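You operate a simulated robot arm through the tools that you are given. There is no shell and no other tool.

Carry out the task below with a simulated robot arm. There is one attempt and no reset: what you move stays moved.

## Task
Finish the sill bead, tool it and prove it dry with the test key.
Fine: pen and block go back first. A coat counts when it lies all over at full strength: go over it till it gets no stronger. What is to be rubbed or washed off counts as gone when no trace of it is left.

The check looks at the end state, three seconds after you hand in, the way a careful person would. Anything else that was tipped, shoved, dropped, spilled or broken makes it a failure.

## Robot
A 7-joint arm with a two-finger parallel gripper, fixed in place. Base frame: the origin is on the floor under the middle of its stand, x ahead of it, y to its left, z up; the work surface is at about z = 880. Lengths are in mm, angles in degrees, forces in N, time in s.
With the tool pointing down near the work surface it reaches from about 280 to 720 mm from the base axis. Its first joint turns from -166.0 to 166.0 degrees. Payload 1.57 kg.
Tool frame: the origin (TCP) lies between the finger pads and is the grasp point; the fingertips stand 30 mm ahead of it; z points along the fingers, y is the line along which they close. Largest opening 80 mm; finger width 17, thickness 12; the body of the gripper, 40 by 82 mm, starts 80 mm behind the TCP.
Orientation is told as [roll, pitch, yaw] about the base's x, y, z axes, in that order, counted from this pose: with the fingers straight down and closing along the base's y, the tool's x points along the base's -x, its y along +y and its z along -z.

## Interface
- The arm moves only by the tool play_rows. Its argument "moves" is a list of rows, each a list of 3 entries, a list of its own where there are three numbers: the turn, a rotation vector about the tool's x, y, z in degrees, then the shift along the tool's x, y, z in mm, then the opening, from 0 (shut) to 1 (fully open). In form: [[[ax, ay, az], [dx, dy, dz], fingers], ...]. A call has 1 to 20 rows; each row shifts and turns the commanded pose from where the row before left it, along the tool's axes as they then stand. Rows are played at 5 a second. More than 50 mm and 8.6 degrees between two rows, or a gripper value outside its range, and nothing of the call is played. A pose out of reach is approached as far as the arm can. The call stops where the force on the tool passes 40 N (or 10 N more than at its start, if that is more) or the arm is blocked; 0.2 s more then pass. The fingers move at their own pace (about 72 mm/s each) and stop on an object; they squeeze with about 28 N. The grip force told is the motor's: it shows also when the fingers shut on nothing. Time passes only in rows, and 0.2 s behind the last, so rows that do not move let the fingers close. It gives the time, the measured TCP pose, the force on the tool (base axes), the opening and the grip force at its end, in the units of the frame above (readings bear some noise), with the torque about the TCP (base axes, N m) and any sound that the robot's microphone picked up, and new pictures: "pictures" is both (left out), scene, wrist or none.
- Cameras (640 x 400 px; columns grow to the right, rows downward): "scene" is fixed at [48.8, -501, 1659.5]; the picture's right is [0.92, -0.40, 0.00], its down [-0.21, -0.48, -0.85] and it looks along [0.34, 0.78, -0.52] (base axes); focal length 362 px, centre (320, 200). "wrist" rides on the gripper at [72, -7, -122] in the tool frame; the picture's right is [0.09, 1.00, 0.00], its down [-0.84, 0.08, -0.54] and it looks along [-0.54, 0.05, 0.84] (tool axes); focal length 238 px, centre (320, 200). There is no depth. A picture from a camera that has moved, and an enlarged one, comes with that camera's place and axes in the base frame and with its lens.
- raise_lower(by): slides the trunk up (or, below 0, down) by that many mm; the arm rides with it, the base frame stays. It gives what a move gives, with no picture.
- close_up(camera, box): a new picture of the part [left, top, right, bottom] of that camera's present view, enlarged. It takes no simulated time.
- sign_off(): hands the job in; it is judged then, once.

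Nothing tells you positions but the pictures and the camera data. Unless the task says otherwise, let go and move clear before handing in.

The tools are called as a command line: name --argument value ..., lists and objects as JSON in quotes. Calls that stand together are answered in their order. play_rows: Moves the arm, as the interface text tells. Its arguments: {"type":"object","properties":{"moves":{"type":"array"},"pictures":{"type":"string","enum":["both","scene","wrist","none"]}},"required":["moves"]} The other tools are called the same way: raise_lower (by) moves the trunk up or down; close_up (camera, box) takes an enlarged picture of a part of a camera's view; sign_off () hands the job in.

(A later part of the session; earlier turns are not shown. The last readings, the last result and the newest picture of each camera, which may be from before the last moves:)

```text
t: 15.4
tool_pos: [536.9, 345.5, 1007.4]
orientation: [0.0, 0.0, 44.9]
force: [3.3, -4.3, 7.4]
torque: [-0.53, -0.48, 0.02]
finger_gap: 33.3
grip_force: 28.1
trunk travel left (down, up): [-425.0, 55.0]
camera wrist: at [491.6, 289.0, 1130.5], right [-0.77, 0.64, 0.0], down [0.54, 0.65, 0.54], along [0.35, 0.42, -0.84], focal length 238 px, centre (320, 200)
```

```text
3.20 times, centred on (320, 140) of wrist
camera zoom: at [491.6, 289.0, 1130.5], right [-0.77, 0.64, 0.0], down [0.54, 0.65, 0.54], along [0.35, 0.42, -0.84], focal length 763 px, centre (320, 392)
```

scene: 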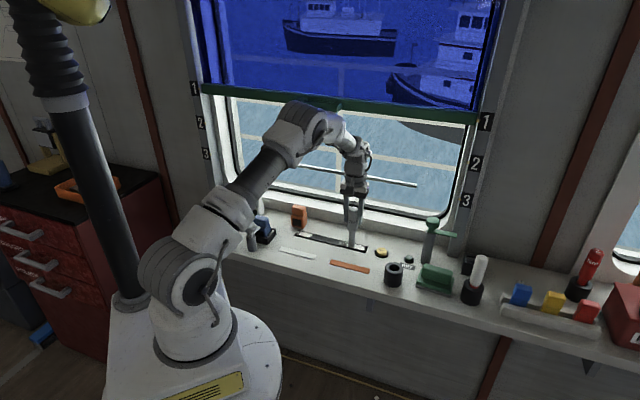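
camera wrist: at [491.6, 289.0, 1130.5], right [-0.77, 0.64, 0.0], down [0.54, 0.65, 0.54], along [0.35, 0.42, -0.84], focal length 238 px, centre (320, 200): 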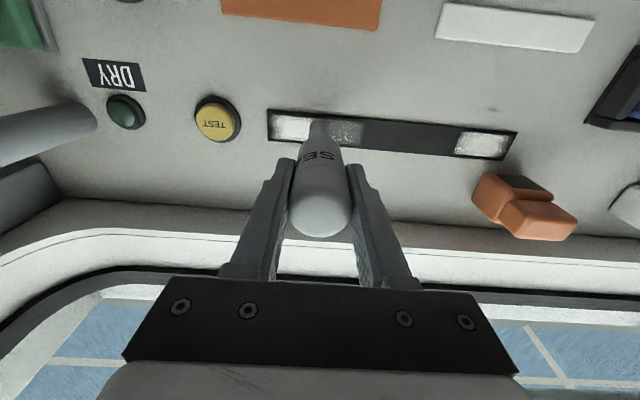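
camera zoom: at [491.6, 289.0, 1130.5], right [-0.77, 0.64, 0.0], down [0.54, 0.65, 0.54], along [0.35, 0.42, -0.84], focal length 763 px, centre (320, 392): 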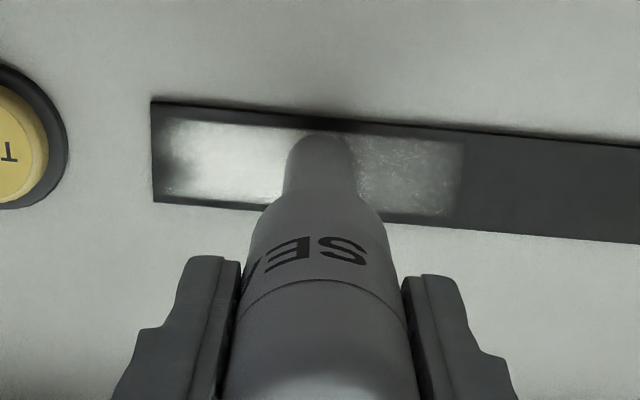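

The stroke lays a white coat across the whole inner width and gets stronger as I go. I'll carry on along the strip to the left end.

play_rows --moves '[[[0, 0, 0], [-0.6, 9.7, 0], 0], [[0, 0, 0], [-0.5, 9.7, 0], 0], [[0, 0, 0], [0, 9.7, 0], 0], [[0, 0, 0], [0, 9.7, 0], 0], [[0, 0, 0], [0, 9.7, 0], 0], [[0, 0, 0], [0, 9.7, 0], 0], [[0, 0, 0], [0, 9.7, 0], 0], [[0, 0, 0], [0, 9.7, 0], 0], [[0, 0, 0], [0, 9.7, 0], 0], [[0, 0, 0], [0, 9.7, 0], 0], [[0, 0, 0], [0, 9.7, 0], 0], [[0, 0, 0], [0, 9.7, 0], 0], [[0, 0, 0], [0, 9.7, 0], 0], [[0, 0, 0], [0, 9.7, 0], 0], [[0, 0, 0], [0, 9.7, 0], 0], [[0, 0, 0], [0, 9.7, 0], 0], [[0, 0, 0], [0, 9.7, 0], 0], [[0, 0, 0], [0, 9.7, 0], 0], [[0, 0, 0], [0, 9.7, 0], 0]]'

close_up --camera "scene" --box '[280, 200, 380, 270]'

```text
t: 19.4
tool_pos: [406.0, 479.1, 1007.9]
orientation: [0.1, 0.0, 44.9]
force: [-1.1, -0.4, 0.3]
torque: [-0.1, -0.04, -0.02]
finger_gap: 33.2
grip_force: 28.0
trunk travel left (down, up): [-425.0, 55.0]
camera wrist: at [360.9, 422.6, 1130.5], right [-0.77, 0.64, 0.0], down [0.54, 0.65, 0.54], along [0.34, 0.42, -0.84], focal length 238 px, centre (320, 200)
```

scene: 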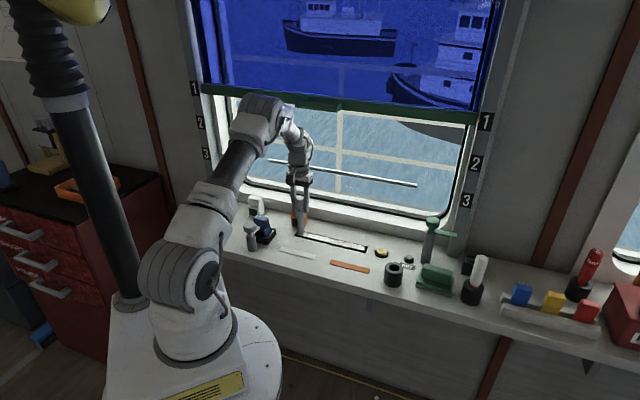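
wrist: 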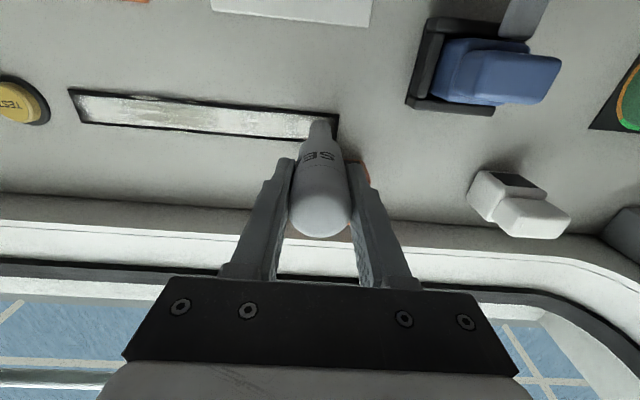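

```text
5.71 times, centred on (330, 235) of scene
camera zoom: at [48.8, -501.0, 1659.5], right [0.92, -0.4, 0.0], down [-0.21, -0.48, -0.85], along [0.34, 0.78, -0.52], focal length 2070 px, centre (263, 0)
```

zoom: 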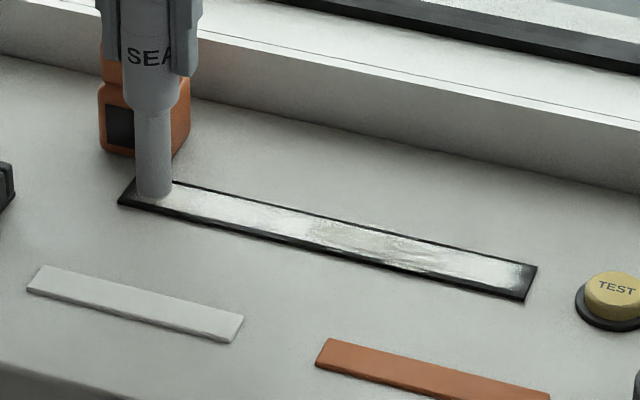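

The coat now runs the whole length but is patchy, and contact is nearly lost at this end. I'll zoom in to check.

close_up --camera "wrist" --box '[50, 70, 350, 170]'

close_up --camera "scene" --box '[280, 180, 330, 250]'

```text
2.13 times, centred on (200, 120) of wrist
camera zoom: at [360.9, 422.6, 1130.5], right [-0.77, 0.64, 0.0], down [0.54, 0.65, 0.54], along [0.34, 0.42, -0.84], focal length 508 px, centre (576, 371)
```

zoom: 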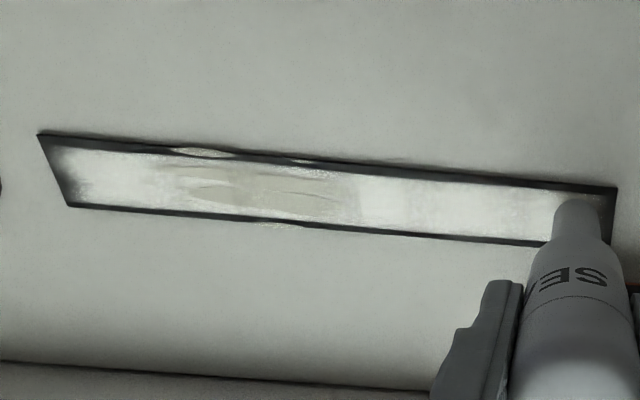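

```text
5.71 times, centred on (305, 215) of scene
camera zoom: at [48.8, -501.0, 1659.5], right [0.92, -0.4, 0.0], down [-0.21, -0.48, -0.85], along [0.34, 0.78, -0.52], focal length 2070 px, centre (406, 114)
```

zoom: 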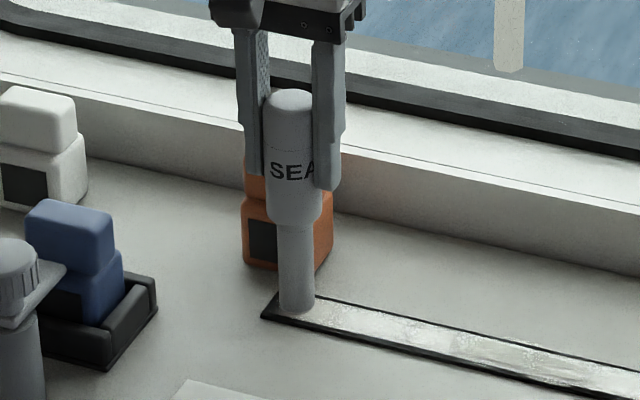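

There are lumpy beige patches in the middle of the strip. I'll look at them more closely before continuing.

close_up --camera "wrist" --box '[110, 80, 240, 160]'

close_up --camera "scene" --box '[310, 225, 375, 262]'

```text
4.92 times, centred on (175, 120) of wrist
camera zoom: at [360.9, 422.6, 1130.5], right [-0.77, 0.64, 0.0], down [0.54, 0.65, 0.54], along [0.34, 0.42, -0.84], focal length 1173 px, centre (1034, 594)
```

zoom: 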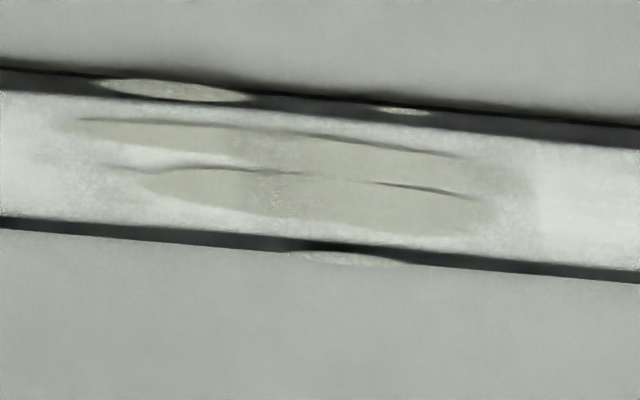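

```text
9.85 times, centred on (342, 244) of scene
camera zoom: at [48.8, -501.0, 1659.5], right [0.92, -0.4, 0.0], down [-0.21, -0.48, -0.85], along [0.34, 0.78, -0.52], focal length 3568 px, centre (98, -228)
```

zoom: 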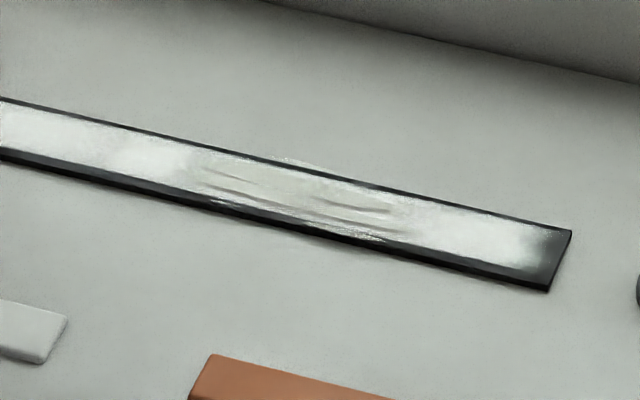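

The coat shows ridges in the middle that will need tooling, but it has to reach full strength first. I'll press a little firmer, cover the left end and stroke back to the right.

play_rows --moves '[[[0, 0, 0], [0, 3, 1.0], 0], [[0, 0, 0], [0, 3, 0.5], 0], [[0, 0, 0], [0, 0, 0], 0]]' --pictures "wrist"

```text
t: 20.2
tool_pos: [404.2, 480.9, 1006.6]
orientation: [0.1, -0.2, 44.9]
force: [5.0, -3.5, 10.3]
torque: [-0.52, -0.43, 0.01]
finger_gap: 33.3
grip_force: 28.6
trunk travel left (down, up): [-425.0, 55.0]
camera wrist: at [357.8, 424.8, 1130.1], right [-0.77, 0.64, 0.0], down [0.54, 0.64, 0.54], along [0.35, 0.42, -0.84], focal length 238 px, centre (320, 200)
```

wrist: 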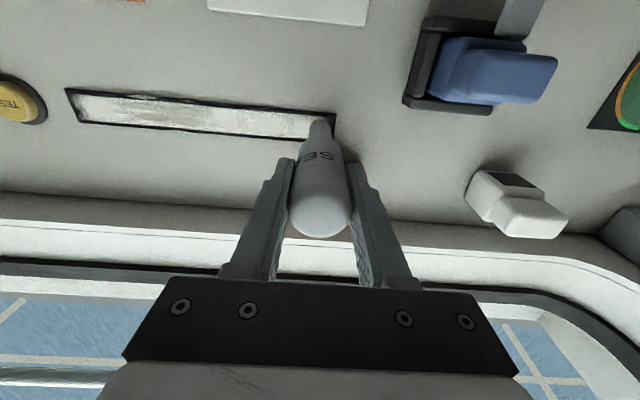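

Contact is now about 10 N, so I'll ease off half a millimetre and stroke right in monitored segments.

play_rows --moves '[[[0, 0, 0], [0, 0, -0.5], 0], [[0, 0, 0], [0, -10, 0], 0], [[0, 0, 0], [0, -10, 0], 0], [[0, 0, 0], [0, -10, 0], 0], [[0, 0, 0], [0, -10, 0], 0], [[0, 0, 0], [0, -10, 0], 0], [[0, 0, 0], [0, -10, 0], 0], [[0, 0, 0], [0, -10, 0], 0], [[0, 0, 0], [0, -10, 0], 0], [[0, 0, 0], [0, -10, 0], 0], [[0, 0, 0], [0, -10, 0], 0], [[0, 0, 0], [0, -10, 0], 0], [[0, 0, 0], [0, -10, 0], 0]]' --pictures "none"

play_rows --moves '[[[0, 0, 0], [0, -10, 0], 0], [[0, 0, 0], [0, -10, 0], 0], [[0, 0, 0], [0, -10, 0], 0], [[0, 0, 0], [0, -10, 0], 0], [[0, 0, 0], [0, -10, 0], 0], [[0, 0, 0], [0, -10, 0], 0], [[0, 0, 0], [0, -10, 0], 0], [[0, 0, 0], [0, -10, 0], 0], [[0, 0, 0], [0, -10, 0], 0], [[0, 0, 0], [0, -10, 0], 0], [[0, 0, 0], [0, -10, 0], 0], [[0, 0, 0], [0, -6, 0], 0]]'

```text
t: 23.0
tool_pos: [486.5, 395.9, 1006.7]
orientation: [0.0, -0.1, 44.9]
force: [-7.4, 7.0, 14.4]
torque: [0.85, 0.77, -0.03]
finger_gap: 33.4
grip_force: 27.7
trunk travel left (down, up): [-425.0, 55.0]
```

```text
t: 25.6
tool_pos: [568.6, 314.3, 1006.9]
orientation: [0.0, -0.1, 44.9]
force: [-6.4, 8.4, 12.5]
torque: [0.87, 0.79, -0.01]
finger_gap: 33.6
grip_force: 27.9
trunk travel left (down, up): [-425.0, 55.0]
camera wrist: at [523.4, 257.7, 1129.8], right [-0.77, 0.64, 0.0], down [0.54, 0.65, 0.54], along [0.35, 0.42, -0.84], focal length 238 px, centre (320, 200)
```

scene: 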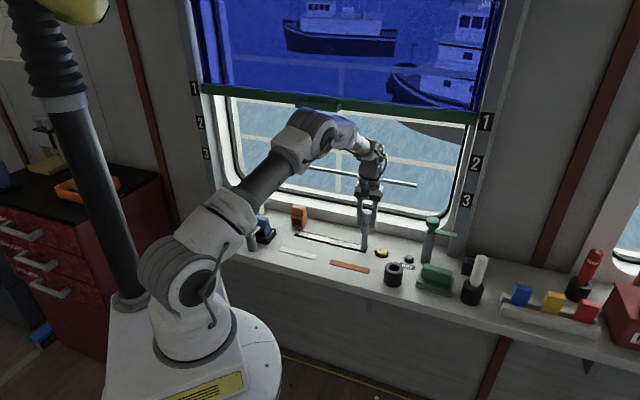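
wrist: 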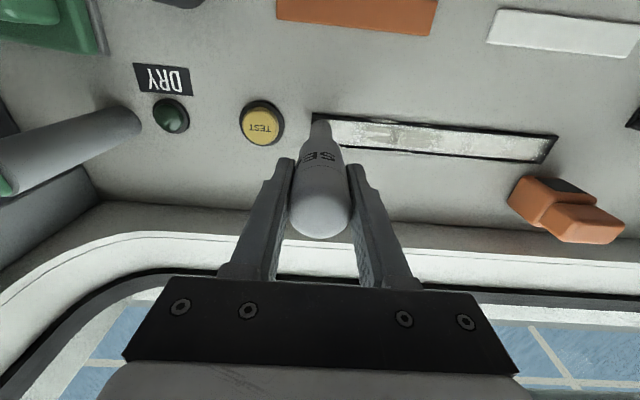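

The coat is filling in, but the force has crept up to about 13 N. I'll ease off a little and inspect the coat and the pen's posture.

play_rows --moves '[[[0, 0, 0], [0, 0, -0.8], 0], [[0, 0, 0], [0, 0, 0], 0]]' --pictures "none"

close_up --camera "wrist" --box '[260, 90, 580, 240]'

close_up --camera "scene" --box '[290, 180, 400, 265]'

```text
t: 26.2
tool_pos: [570.8, 311.2, 1007.0]
orientation: [-0.2, 0.2, 44.8]
force: [-2.0, 0.9, 3.2]
torque: [0.17, 0.25, -0.01]
finger_gap: 32.9
grip_force: 28.3
trunk travel left (down, up): [-425.0, 55.0]
```

```text
2.00 times, centred on (420, 165) of wrist
camera zoom: at [525.4, 255.8, 1129.8], right [-0.77, 0.64, 0.0], down [0.54, 0.65, 0.54], along [0.35, 0.41, -0.84], focal length 477 px, centre (120, 270)
```

zoom: 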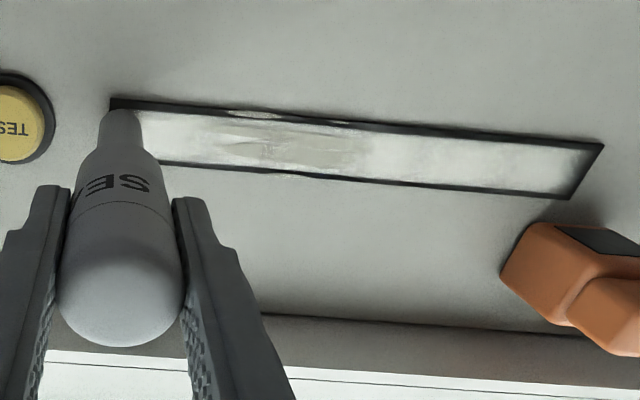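

```text
4.71 times, centred on (345, 222) of scene
camera zoom: at [48.8, -501.0, 1659.5], right [0.92, -0.4, 0.0], down [-0.21, -0.48, -0.85], along [0.34, 0.78, -0.52], focal length 1705 px, centre (202, 94)
```

zoom: 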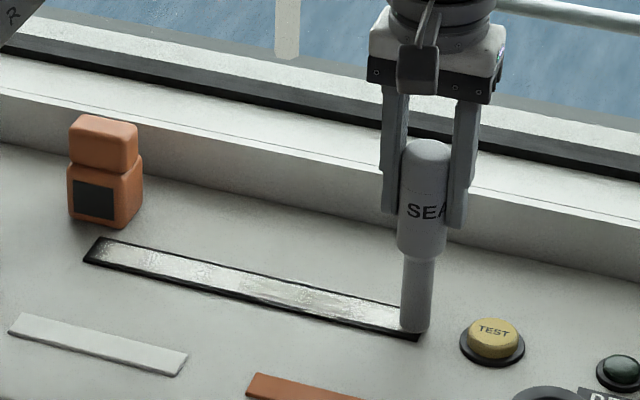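

The middle looks full, but both extreme ends are still dark. I'll make another pass to the left, reaching further into the left end.

play_rows --moves '[[[0, 0, 0], [0, 8, 0.2], 0], [[0, 0, 0], [0, 8, 0.2], 0], [[0, 0, 0], [0, 10, 0], 0], [[0, 0, 0], [0, 10, 0], 0], [[0, 0, 0], [0, 10, 0], 0], [[0, 0, 0], [0, 10, 0], 0], [[0, 0, 0], [0, 10, 0], 0], [[0, 0, 0], [0, 10, 0], 0], [[0, 0, 0], [0, 10, 0], 0], [[0, 0, 0], [0, 10, 0], 0], [[0, 0, 0], [0, 10, 0], 0], [[0, 0, 0], [0, 10, 0], 0]]' --pictures "none"

play_rows --moves '[[[0, 0, 0], [0, 10, 0.1], 0], [[0, 0, 0], [0, 10, 0.1], 0], [[0, 0, 0], [0, 10, 0.1], 0], [[0, 0, 0], [0, 10, 0.1], 0], [[0, 0, 0], [0, 10, 0.1], 0], [[0, 0, 0], [0, 10, 0.1], 0], [[0, 0, 0], [0, 10, 0.1], 0], [[0, 0, 0], [0, 10, 0.1], 0], [[0, 0, 0], [0, 10, 0.1], 0], [[0, 0, 0], [0, 10, 0.1], 0], [[0, 0, 0], [0, 10, 0], 0]]'

```text
t: 28.8
tool_pos: [486.7, 395.7, 1005.7]
orientation: [0.0, 0.1, 45.0]
force: [1.3, -2.7, 3.3]
torque: [-0.31, -0.28, 0.05]
finger_gap: 32.9
grip_force: 28.0
trunk travel left (down, up): [-425.0, 55.0]
```

```text
t: 31.2
tool_pos: [410.7, 474.1, 1006.2]
orientation: [0.0, -0.1, 44.9]
force: [4.0, -3.3, 7.0]
torque: [-0.48, -0.51, 0.0]
finger_gap: 33.1
grip_force: 28.3
trunk travel left (down, up): [-425.0, 55.0]
camera wrist: at [365.6, 417.0, 1129.2], right [-0.77, 0.64, 0.0], down [0.54, 0.65, 0.54], along [0.35, 0.42, -0.84], focal length 238 px, centre (320, 200)
```

scene: 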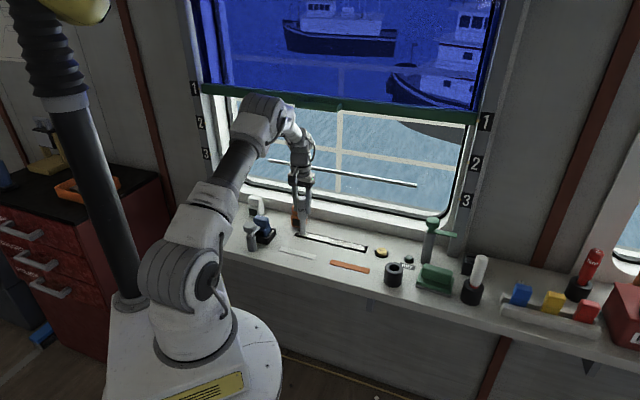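
wrist: 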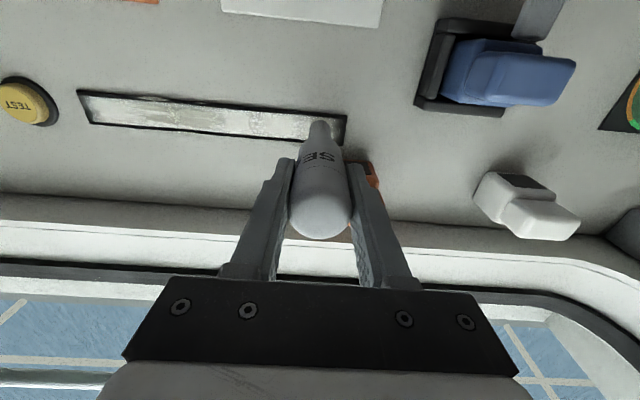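

I'm at s ≈ -45, so I'll move 20 mm further into the left end and scrub it.

play_rows --moves '[[[0, 0, 0], [0, 6, 0], 0], [[0, 0, 0], [0, 6, 0], 0], [[0, 0, 0], [0, 6, 0], 0], [[0, 0, 0], [0, 4, 0], 0], [[0, 0, 0], [0, -6, 0], 0], [[0, 0, 0], [0, -6, 0], 0], [[0, 0, 0], [0, -6, 0], 0], [[0, 0, 0], [0, 6, 0], 0], [[0, 0, 0], [0, 6, 0], 0], [[0, 0, 0], [0, 6, 0], 0], [[0, 0, 0], [0, -6, 0], 0], [[0, 0, 0], [0, -6, 0], 0], [[0, 0, 0], [0, -6, 0], 0], [[0, 0, 0], [0, -6, 0], 0]]'

close_up --camera "wrist" --box '[60, 70, 380, 190]'

close_up --camera "scene" --box '[280, 200, 380, 270]'

```text
t: 34.2
tool_pos: [410.9, 473.0, 1005.4]
orientation: [0.1, -0.1, 44.9]
force: [-5.0, 5.1, 7.1]
torque: [0.59, 0.64, -0.02]
finger_gap: 32.7
grip_force: 28.5
trunk travel left (down, up): [-425.0, 55.0]
camera wrist: at [365.1, 416.9, 1128.7], right [-0.77, 0.64, 0.0], down [0.54, 0.64, 0.54], along [0.35, 0.42, -0.84], focal length 238 px, centre (320, 200)
```

scene: 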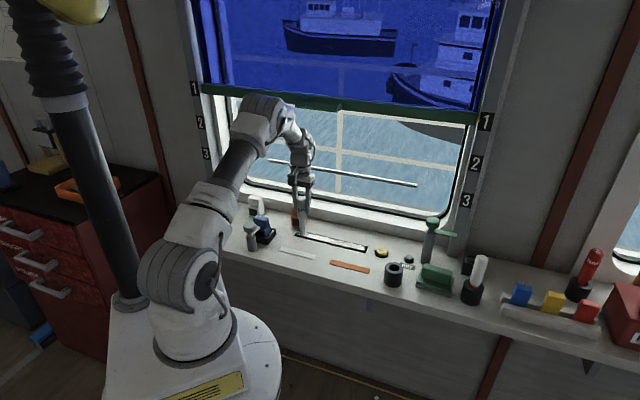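
wrist: 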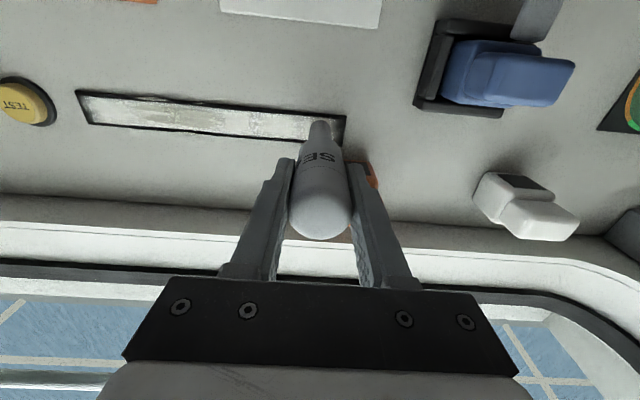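

```text
2.00 times, centred on (220, 130) of wrist
camera zoom: at [365.1, 416.9, 1128.7], right [-0.77, 0.64, 0.0], down [0.54, 0.64, 0.54], along [0.35, 0.42, -0.84], focal length 477 px, centre (520, 340)
```

zoom: 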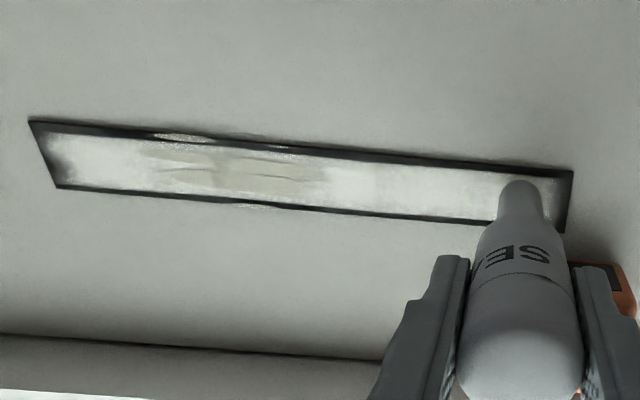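

```text
5.71 times, centred on (330, 235) of scene
camera zoom: at [48.8, -501.0, 1659.5], right [0.92, -0.4, 0.0], down [-0.21, -0.48, -0.85], along [0.34, 0.78, -0.52], focal length 2070 px, centre (263, 0)
```

zoom: 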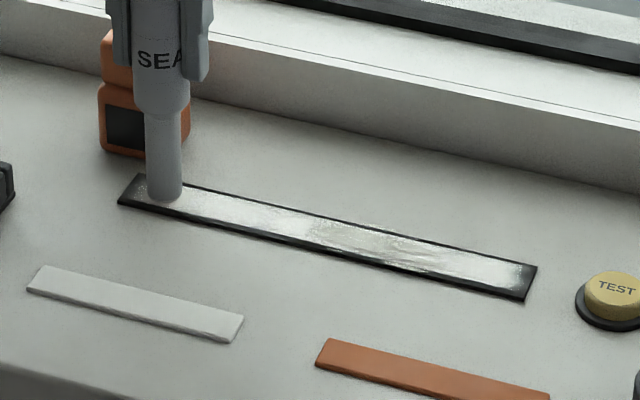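

Both extreme ends still fade to dark. I'll lift off and look at the left end unobstructed to see how far the coat reaches.

play_rows --moves '[[[0, 0, 0], [0, 0, -20], 0], [[0, 0, 0], [0, -25, -10], 0], [[0, 0, 0], [10, -35, 0], 0], [[0, 0, 0], [10, -30, 0], 0], [[0, 0, 0], [0, 0, 0], 0]]' --pictures "wrist"

close_up --camera "wrist" --box '[320, 80, 480, 180]'

close_up --camera "wrist" --box '[140, 80, 320, 180]'

close_up --camera "scene" --box '[285, 215, 335, 255]'

```text
t: 35.4
tool_pos: [460.0, 393.2, 1033.9]
orientation: [-0.1, 0.0, 44.9]
force: [-0.5, -0.3, -0.2]
torque: [-0.03, 0.02, -0.01]
finger_gap: 32.9
grip_force: 27.8
trunk travel left (down, up): [-425.0, 55.0]
camera wrist: at [414.9, 336.7, 1157.8], right [-0.77, 0.64, 0.0], down [0.54, 0.65, 0.54], along [0.35, 0.42, -0.84], focal length 238 px, centre (320, 200)
```

wrist: 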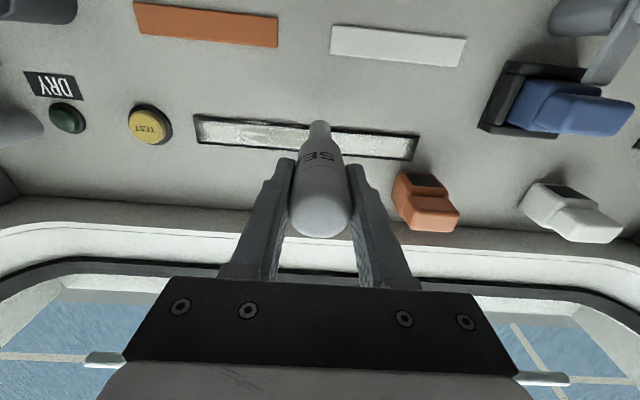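

```text
4.00 times, centred on (400, 130) of wrist
camera zoom: at [414.9, 336.7, 1157.8], right [-0.77, 0.64, 0.0], down [0.54, 0.65, 0.54], along [0.35, 0.42, -0.84], focal length 953 px, centre (0, 480)
```

zoom: 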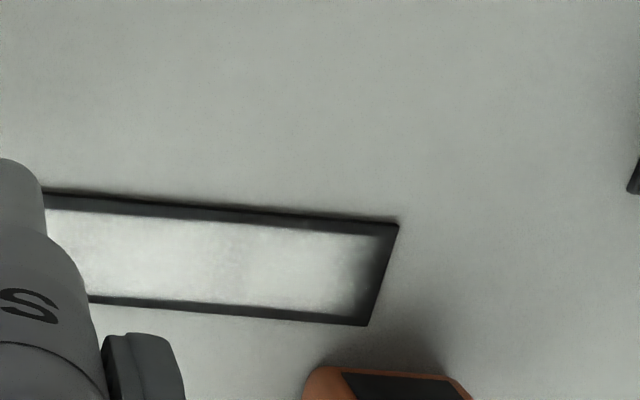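

```text
3.56 times, centred on (230, 130) of wrist
camera zoom: at [414.9, 336.7, 1157.8], right [-0.77, 0.64, 0.0], down [0.54, 0.65, 0.54], along [0.35, 0.42, -0.84], focal length 848 px, centre (640, 449)
```

zoom: 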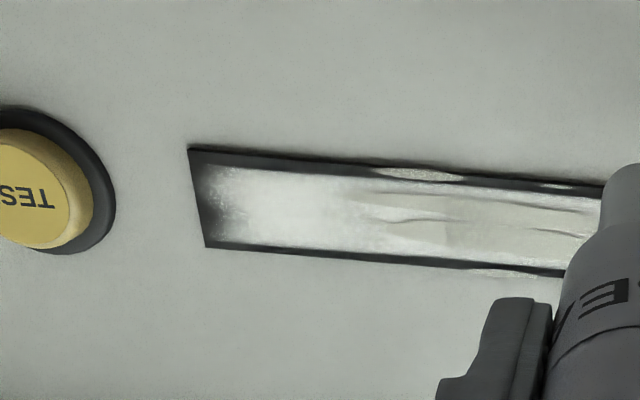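

```text
10.00 times, centred on (310, 235) of scene
camera zoom: at [48.8, -501.0, 1659.5], right [0.92, -0.4, 0.0], down [-0.21, -0.48, -0.85], along [0.34, 0.78, -0.52], focal length 3623 px, centre (420, -150)
```

zoom: 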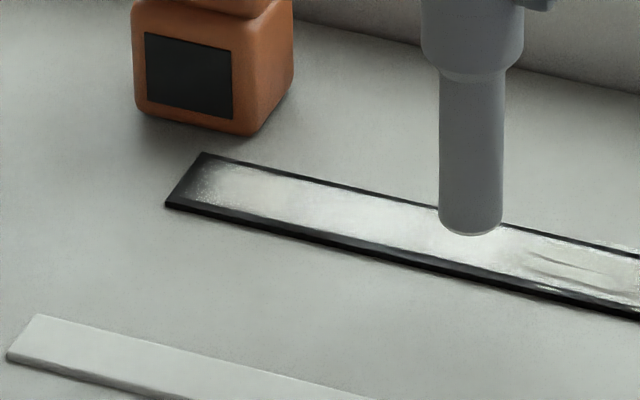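

The coat is full except for about 12 mm at each end, probably because the tip lags behind when dragged. I'll set the pen straight down near the left end and scrub there.

play_rows --moves '[[[0, 0, 0], [-8, 37, 0], 0], [[0, 0, 0], [-8, 37, 0], 0], [[0, 0, 0], [-5.7, 36, 0], 0], [[0, 0, 0], [0, 0, 12], 0], [[0, 0, 0], [0, 0, 12], 0], [[0, 0, 0], [0, 0, 2], 0], [[0, 0, 0], [0, 0, 0], 0]]' --pictures "none"

close_up --camera "wrist" --box '[240, 80, 400, 180]'

close_up --camera "scene" --box '[275, 195, 325, 245]'

```text
t: 37.0
tool_pos: [398.6, 487.0, 1009.8]
orientation: [-0.1, 0.0, 44.8]
force: [0.1, 0.3, -0.6]
torque: [-0.04, -0.04, 0.01]
finger_gap: 32.9
grip_force: 28.1
trunk travel left (down, up): [-425.0, 55.0]
```

```text
4.00 times, centred on (320, 130) of wrist
camera zoom: at [353.6, 430.9, 1132.6], right [-0.77, 0.64, 0.0], down [0.54, 0.65, 0.54], along [0.35, 0.42, -0.84], focal length 953 px, centre (320, 480)
```

zoom: 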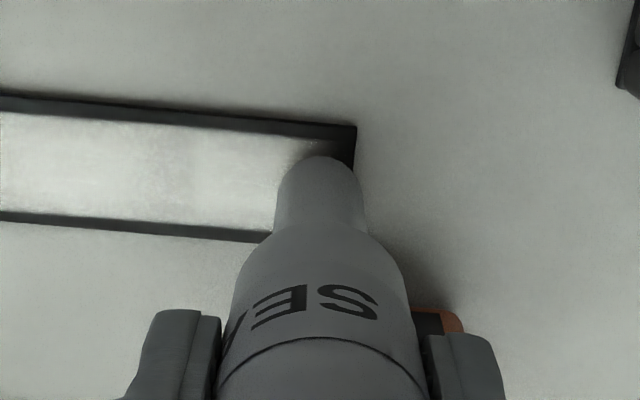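

```text
8.00 times, centred on (300, 220) of scene
camera zoom: at [48.8, -501.0, 1659.5], right [0.92, -0.4, 0.0], down [-0.21, -0.48, -0.85], along [0.34, 0.78, -0.52], focal length 2899 px, centre (480, 40)
```

zoom: 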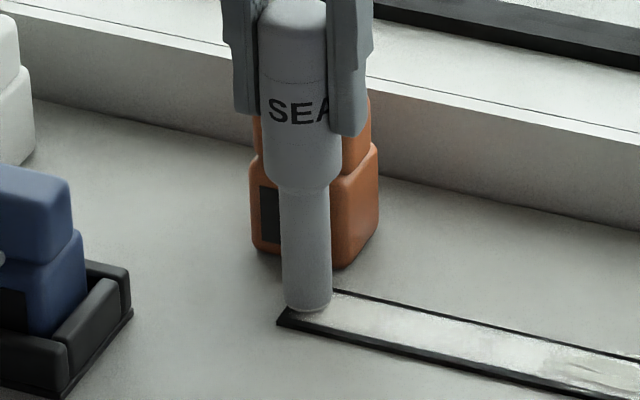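

The tip sits right over the dark end. I'll touch down and scrub small strokes there.

play_rows --moves '[[[0, 0, 0], [0, 0, 3], 0], [[0, 0, 0], [0, 0, 1], 0], [[0, 0, 0], [0, 0, 0], 0]]' --pictures "none"

```text
t: 37.8
tool_pos: [399.0, 487.2, 1007.7]
orientation: [0.1, -0.3, 44.8]
force: [-1.6, -4.0, 18.3]
torque: [0.02, 0.51, 0.05]
finger_gap: 33.0
grip_force: 27.8
trunk travel left (down, up): [-425.0, 55.0]
```

Contact is too firm at 18 N. I'll ease off 1.2 mm and scrub.

play_rows --moves '[[[0, 0, 0], [0, 0, -1.2], 0], [[0, 0, 0], [0, -6, 0], 0], [[0, 0, 0], [0, -6, 0], 0], [[0, 0, 0], [0, 6, 0], 0], [[0, 0, 0], [0, 6, 0], 0], [[0, 0, 0], [0, 4, 0], 0], [[0, 0, 0], [0, -8, 0], 0], [[0, 0, 0], [0, -8, 0], 0], [[0, 0, 0], [0, 8, 0], 0], [[0, 0, 0], [0, 8, 0], 0], [[0, 0, 0], [0, -8, 0], 0], [[0, 0, 0], [0, -8, 0], 0], [[0, 0, 0], [0, 8, 0], 0], [[0, 0, 0], [0, 8, 0], 0], [[0, 0, 0], [0, -8, 0], 0], [[0, 0, 0], [0, -8, 0], 0]]' --pictures "none"

close_up --camera "wrist" --box '[240, 80, 400, 180]'

close_up --camera "scene" --box '[275, 195, 325, 245]'

```text
t: 41.2
tool_pos: [407.8, 479.0, 1006.8]
orientation: [0.0, -0.1, 44.9]
force: [-2.0, 2.5, 2.6]
torque: [0.19, 0.19, -0.01]
finger_gap: 33.2
grip_force: 28.1
trunk travel left (down, up): [-425.0, 55.0]
```

```text
4.00 times, centred on (320, 130) of wrist
camera zoom: at [362.2, 422.9, 1129.3], right [-0.77, 0.64, 0.0], down [0.54, 0.65, 0.54], along [0.35, 0.42, -0.84], focal length 953 px, centre (320, 480)
```

zoom: 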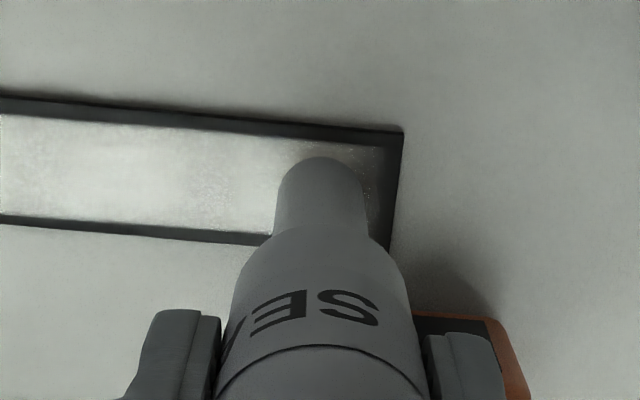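

```text
8.00 times, centred on (300, 220) of scene
camera zoom: at [48.8, -501.0, 1659.5], right [0.92, -0.4, 0.0], down [-0.21, -0.48, -0.85], along [0.34, 0.78, -0.52], focal length 2899 px, centre (480, 40)
```

zoom: 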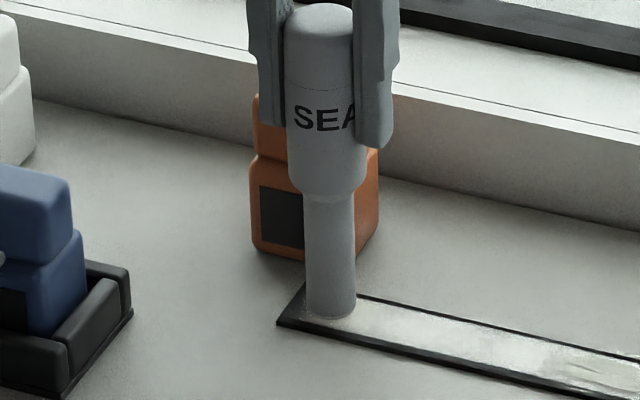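

I'll step the pen aside again to see whether the left end filled in.

play_rows --moves '[[[0, 0, 0], [0, 0, -15], 0], [[0, 0, 0], [0, -30, -5], 0], [[0, 0, 0], [0, -30, 0], 0], [[0, 0, 0], [0, 0, 0], 0]]' --pictures "none"

close_up --camera "wrist" --box '[300, 80, 460, 180]'

close_up --camera "scene" --box '[285, 215, 335, 255]'

```text
t: 42.2
tool_pos: [450.9, 435.2, 1027.2]
orientation: [0.1, 0.0, 44.9]
force: [0.1, 0.5, -1.1]
torque: [0.06, -0.04, 0.0]
finger_gap: 33.1
grip_force: 27.6
trunk travel left (down, up): [-425.0, 55.0]
```

```text
4.00 times, centred on (380, 130) of wrist
camera zoom: at [405.8, 379.5, 1149.7], right [-0.77, 0.64, 0.0], down [0.54, 0.65, 0.54], along [0.35, 0.42, -0.84], focal length 953 px, centre (80, 480)
```

zoom: 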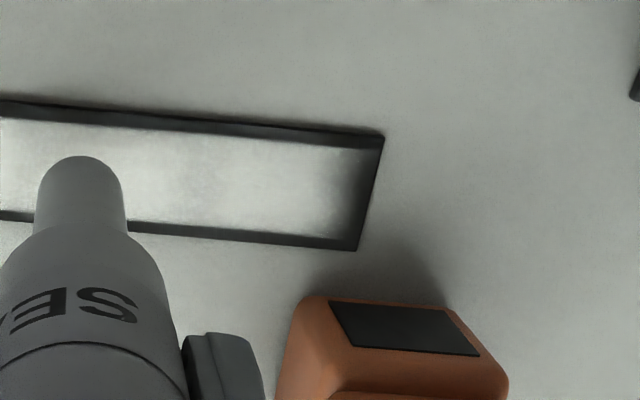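

```text
10.00 times, centred on (310, 235) of scene
camera zoom: at [48.8, -501.0, 1659.5], right [0.92, -0.4, 0.0], down [-0.21, -0.48, -0.85], along [0.34, 0.78, -0.52], focal length 3623 px, centre (420, -150)
```

zoom: 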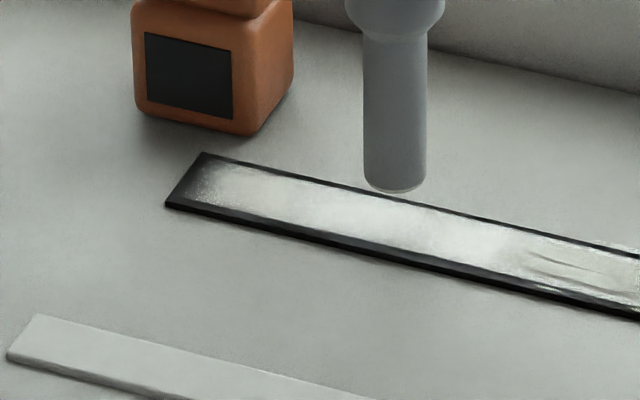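

The left end looks the same, so that fade may be part of the look. The right end fades over a wider stretch, so I'll scrub it and compare.

play_rows --moves '[[[0, 0, 0], [0, -43, 0], 0], [[0, 0, 0], [0, -43, 0], 0], [[0, 0, 0], [0, -43, 0], 0], [[0, 0, 0], [1, -42, 0], 0], [[0, 0, 0], [0, 0, 10], 0], [[0, 0, 0], [0, 0, 8], 0], [[0, 0, 0], [0, 0, 0], 0]]' --pictures "none"

close_up --camera "wrist" --box '[240, 80, 400, 180]'

```text
t: 43.8
tool_pos: [569.9, 313.9, 1008.1]
orientation: [-0.1, 0.0, 44.9]
force: [0.1, -2.5, 3.0]
torque: [-0.25, -0.07, -0.01]
finger_gap: 33.2
grip_force: 27.9
trunk travel left (down, up): [-425.0, 55.0]
```

```text
4.00 times, centred on (320, 130) of wrist
camera zoom: at [524.1, 257.8, 1131.5], right [-0.77, 0.64, 0.0], down [0.54, 0.65, 0.54], along [0.35, 0.42, -0.84], focal length 953 px, centre (320, 480)
```

zoom: 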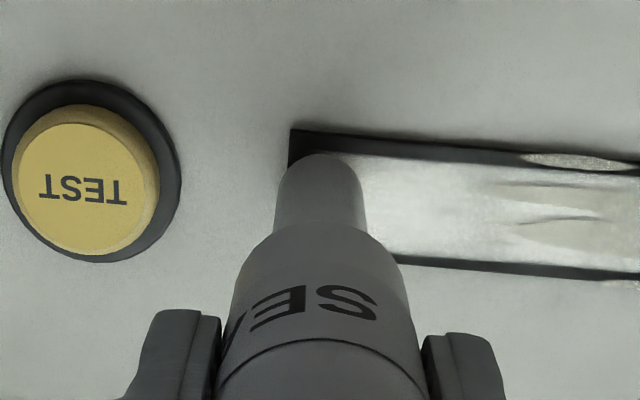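

Light contact at the right end. I'll scrub back and forth there.

play_rows --moves '[[[0, 0, 0], [0, 5, 0.3], 0], [[0, 0, 0], [0, 5, 0], 0], [[0, 0, 0], [0, 5, 0], 0], [[0, 0, 0], [0, -6, 0], 0], [[0, 0, 0], [0, -6, 0], 0], [[0, 0, 0], [0, -6, 0], 0], [[0, 0, 0], [0, 6, 0], 0], [[0, 0, 0], [0, 6, 0], 0], [[0, 0, 0], [0, 6, 0], 0], [[0, 0, 0], [0, -6, 0], 0], [[0, 0, 0], [0, -6, 0], 0], [[0, 0, 0], [0, -6, 0], 0], [[0, 0, 0], [0, 6, 0], 0], [[0, 0, 0], [0, 6, 0], 0], [[0, 0, 0], [0, 6, 0], 0], [[0, 0, 0], [0, -6, 0], 0], [[0, 0, 0], [0, -6, 0], 0], [[0, 0, 0], [0, -6, 0], 0], [[0, 0, 0], [0, 9, 0], 0], [[0, 0, 0], [0, 9, 0], 0]]' --pictures "none"

play_rows --moves '[[[0, 0, 0], [0, 20, -15], 0], [[0, 0, 0], [0, 35, 0], 0], [[0, 0, 0], [0, 30, 0], 0], [[0, 0, 0], [0, 0, 0], 0]]' --pictures "none"

close_up --camera "wrist" --box '[160, 80, 320, 180]'

close_up --camera "scene" --box '[325, 225, 375, 265]'

```text
t: 48.0
tool_pos: [559.1, 324.3, 1008.4]
orientation: [-0.1, 0.0, 45.0]
force: [1.1, -2.8, 3.3]
torque: [-0.39, -0.35, -0.01]
finger_gap: 32.9
grip_force: 28.2
trunk travel left (down, up): [-425.0, 55.0]
```

```text
t: 49.0
tool_pos: [500.2, 387.7, 1022.9]
orientation: [0.0, 0.0, 44.9]
force: [-0.4, -0.4, -1.9]
torque: [-0.04, -0.01, 0.0]
finger_gap: 33.0
grip_force: 28.4
trunk travel left (down, up): [-425.0, 55.0]
```

```text
4.00 times, centred on (240, 130) of wrist
camera zoom: at [454.9, 331.0, 1146.0], right [-0.77, 0.64, 0.0], down [0.54, 0.65, 0.54], along [0.35, 0.42, -0.84], focal length 953 px, centre (640, 480)
```

zoom: 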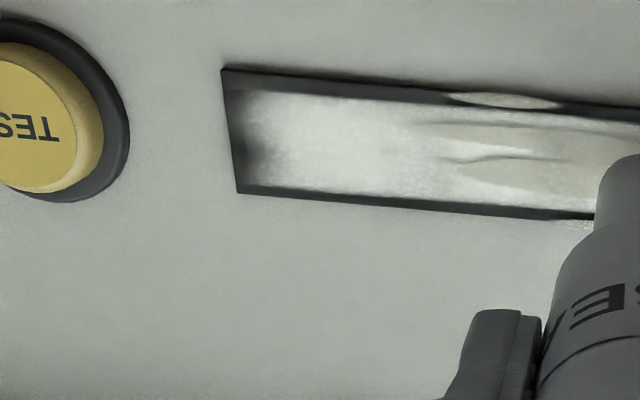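

```text
10.00 times, centred on (350, 245) of scene
camera zoom: at [48.8, -501.0, 1659.5], right [0.92, -0.4, 0.0], down [-0.21, -0.48, -0.85], along [0.34, 0.78, -0.52], focal length 3623 px, centre (20, -250)
```

zoom: 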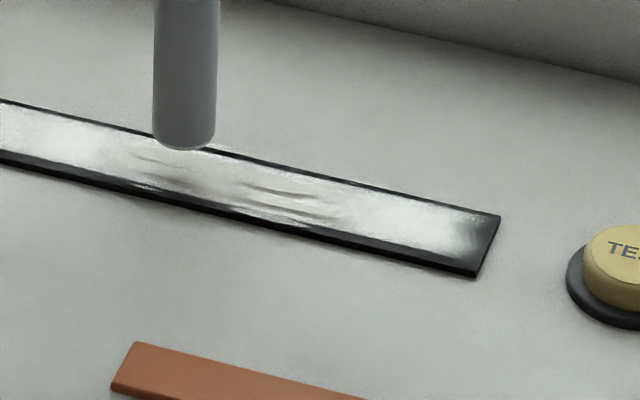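

The right end improved with scrubbing, so the ends do still need coat. I'll scrub the right end again, reaching a bit further out.

play_rows --moves '[[[0, 0, 0], [0, -33, 0], 0], [[0, 0, 0], [0, -33, 0], 0], [[0, 0, 0], [0, -33, 0], 0], [[0, 0, 0], [0, 0, 12], 0], [[0, 0, 0], [0, 0, 3.5], 0], [[0, 0, 0], [0, 0, 0], 0]]' --pictures "none"

```text
t: 50.4
tool_pos: [569.3, 315.7, 1009.2]
orientation: [-0.1, -0.1, 44.9]
force: [-2.5, -0.3, 12.5]
torque: [0.13, 0.37, -0.01]
finger_gap: 33.2
grip_force: 28.0
trunk travel left (down, up): [-425.0, 55.0]
```

play_rows --moves '[[[0, 0, 0], [0, -5, -0.5], 0], [[0, 0, 0], [0, -6, 0], 0], [[0, 0, 0], [4, 0, 0], 0], [[0, 0, 0], [0, 6, 0], 0], [[0, 0, 0], [0, 6, 0], 0], [[0, 0, 0], [-4, 0, 0], 0], [[0, 0, 0], [0, -6, 0], 0], [[0, 0, 0], [0, -6, 0], 0], [[0, 0, 0], [-4, 0, 0], 0], [[0, 0, 0], [0, 6, 0], 0], [[0, 0, 0], [0, 6, 0], 0], [[0, 0, 0], [4, 0, 0], 0], [[0, 0, 0], [0, -6, 0], 0], [[0, 0, 0], [0, -6, 0], 0], [[0, 0, 0], [0, 6, 0], 0], [[0, 0, 0], [0, 6, 0], 0], [[0, 0, 0], [0, -6, 0], 0], [[0, 0, 0], [0, -6, 0], 0], [[0, 0, 0], [0, 6, 0], 0], [[0, 0, 0], [0, 6, 0], 0]]' --pictures "none"

play_rows --moves '[[[0, 0, 0], [0, 20, -15], 0], [[0, 0, 0], [0, 35, 0], 0], [[0, 0, 0], [0, 30, 0], 0], [[0, 0, 0], [0, 0, 0], 0]]' --pictures "none"

close_up --camera "wrist" --box '[160, 80, 320, 180]'

close_up --camera "scene" --box '[325, 225, 375, 265]'

```text
t: 54.6
tool_pos: [567.9, 316.1, 1007.8]
orientation: [0.0, 0.0, 44.9]
force: [-0.1, -1.8, 0.9]
torque: [-0.22, -0.18, 0.01]
finger_gap: 32.8
grip_force: 28.2
trunk travel left (down, up): [-425.0, 55.0]
```

```text
t: 55.6
tool_pos: [509.0, 377.6, 1022.6]
orientation: [0.1, 0.0, 45.0]
force: [-0.5, -0.2, -2.1]
torque: [0.01, 0.0, 0.03]
finger_gap: 32.8
grip_force: 28.3
trunk travel left (down, up): [-425.0, 55.0]
```

```text
4.00 times, centred on (240, 130) of wrist
camera zoom: at [462.9, 321.3, 1145.3], right [-0.77, 0.64, 0.0], down [0.54, 0.65, 0.54], along [0.35, 0.42, -0.84], focal length 953 px, centre (640, 480)
```

zoom: 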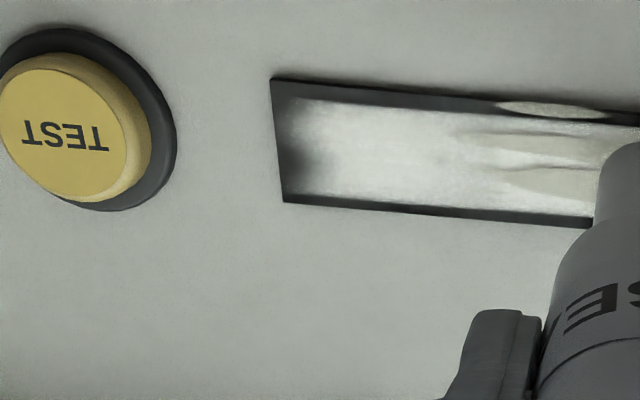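

```text
10.00 times, centred on (350, 245) of scene
camera zoom: at [48.8, -501.0, 1659.5], right [0.92, -0.4, 0.0], down [-0.21, -0.48, -0.85], along [0.34, 0.78, -0.52], focal length 3623 px, centre (20, -250)
```

zoom: 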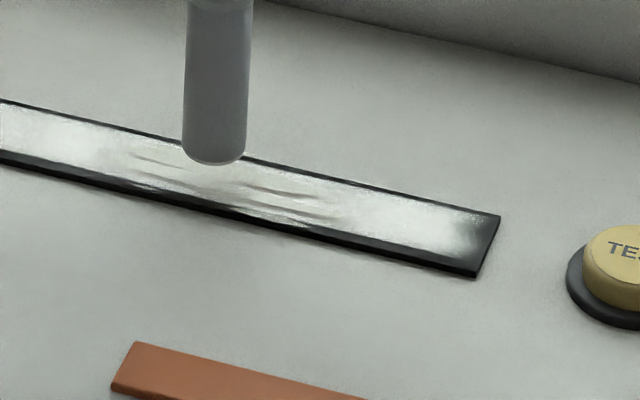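

The right end looks unchanged by that scrub, though contact was light. I'll do one firm scrub there and then another full pass, and compare.

play_rows --moves '[[[0, 0, 0], [0, -30, 0], 0], [[0, 0, 0], [0.5, -30, 0], 0], [[0, 0, 0], [1, -28, 0], 0], [[0, 0, 0], [0, 0, 12], 0], [[0, 0, 0], [0, 0, 3], 0], [[0, 0, 0], [0, 0, 0.5], 0], [[0, 0, 0], [0, 0, 0], 0]]' --pictures "none"

```text
t: 57.2
tool_pos: [569.1, 312.9, 1009.5]
orientation: [0.1, -0.2, 44.9]
force: [1.2, -1.0, 12.8]
torque: [-0.13, -0.33, -0.05]
finger_gap: 32.8
grip_force: 27.9
trunk travel left (down, up): [-425.0, 55.0]
```

play_rows --moves '[[[0, 0, 0], [0, -4, 0], 0], [[0, 0, 0], [0, -4, 0], 0], [[0, 0, 0], [0, 4, 0], 0], [[0, 0, 0], [0, 4, 0], 0], [[0, 0, 0], [0, -4, 0], 0], [[0, 0, 0], [0, -4, 0], 0]]' --pictures "none"

play_rows --moves '[[[0, 0, 0], [0, 4, 0], 0], [[0, 0, 0], [0, 4, 0], 0], [[0, 0, 0], [0, 4, 0], 0], [[0, 0, 0], [0, -4, 0], 0], [[0, 0, 0], [0, -4, 0], 0], [[0, 0, 0], [0, -4, 0], 0]]' --pictures "none"

```text
t: 58.6
tool_pos: [574.7, 304.8, 1009.0]
orientation: [-0.2, -0.1, 44.8]
force: [-5.3, 5.3, 13.3]
torque: [0.92, 0.73, 0.11]
finger_gap: 33.0
grip_force: 28.4
trunk travel left (down, up): [-425.0, 55.0]
```

```text
t: 60.0
tool_pos: [571.8, 310.1, 1007.7]
orientation: [0.1, -0.2, 45.1]
force: [-7.0, 6.3, 9.9]
torque: [0.84, 0.75, 0.05]
finger_gap: 32.9
grip_force: 27.7
trunk travel left (down, up): [-425.0, 55.0]
```

Firm contact out to s ≈ 191. Now a full pass to the left.

play_rows --moves '[[[0, 0, 0], [0, 9, 0], 0], [[0, 0, 0], [0, 10, 0], 0], [[0, 0, 0], [0, 10, 0], 0], [[0, 0, 0], [0, 10, 0], 0], [[0, 0, 0], [0, 10, 0], 0], [[0, 0, 0], [0, 10, 0], 0], [[0, 0, 0], [0, 10, 0], 0], [[0, 0, 0], [0, 10, 0], 0], [[0, 0, 0], [0, 10, 0], 0], [[0, 0, 0], [0, 10, 0], 0], [[0, 0, 0], [0, 10, 0], 0], [[0, 0, 0], [0, 10, 0], 0]]' --pictures "wrist"

close_up --camera "wrist" --box '[160, 70, 480, 190]'

```text
t: 62.6
tool_pos: [490.9, 391.6, 1007.3]
orientation: [0.1, -0.1, 44.8]
force: [3.9, -4.1, 6.8]
torque: [-0.48, -0.52, -0.04]
finger_gap: 32.8
grip_force: 27.9
trunk travel left (down, up): [-425.0, 55.0]
camera wrist: at [445.8, 335.4, 1130.8], right [-0.77, 0.64, 0.0], down [0.54, 0.65, 0.54], along [0.35, 0.42, -0.84], focal length 238 px, centre (320, 200)
```

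wrist: 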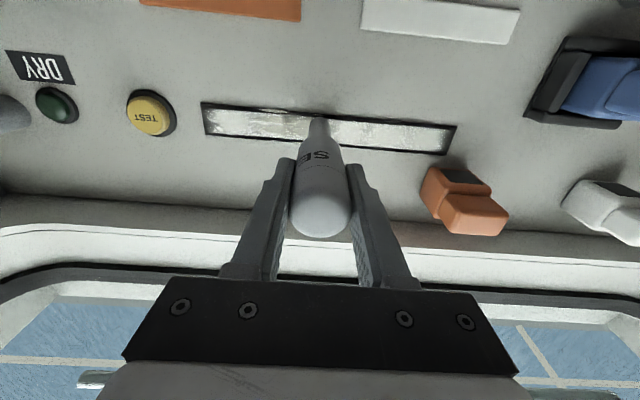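

```text
2.00 times, centred on (320, 130) of wrist
camera zoom: at [445.8, 335.4, 1130.8], right [-0.77, 0.64, 0.0], down [0.54, 0.65, 0.54], along [0.35, 0.42, -0.84], focal length 477 px, centre (320, 340)
```

zoom: 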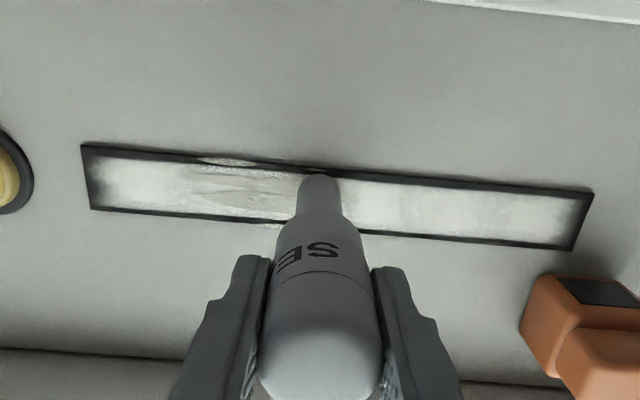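

Both ends now look about alike. I'll continue the pass to the left end and scrub it out past the edge.

play_rows --moves '[[[0, 0, 0], [0, 10, 0], 0], [[0, 0, 0], [0, 10, 0.1], 0], [[0, 0, 0], [0, 10, 0.1], 0], [[0, 0, 0], [0, 10, 0.1], 0], [[0, 0, 0], [0, 10, 0.1], 0], [[0, 0, 0], [0, 10, 0], 0], [[0, 0, 0], [0, 10, 0], 0], [[0, 0, 0], [0, 10, 0], 0], [[0, 0, 0], [0, 10, 0], 0], [[0, 0, 0], [0, 10, 0], 0], [[0, 0, 0], [0, 10, 0], 0], [[0, 0, 0], [0, 8, 0], 0], [[0, 0, 0], [0, 0, 0], 0]]' --pictures "none"

```text
t: 65.4
tool_pos: [408.1, 475.4, 1006.8]
orientation: [0.0, -0.1, 45.0]
force: [5.5, -5.2, 10.0]
torque: [-0.6, -0.8, -0.06]
finger_gap: 32.6
grip_force: 27.9
trunk travel left (down, up): [-425.0, 55.0]
```

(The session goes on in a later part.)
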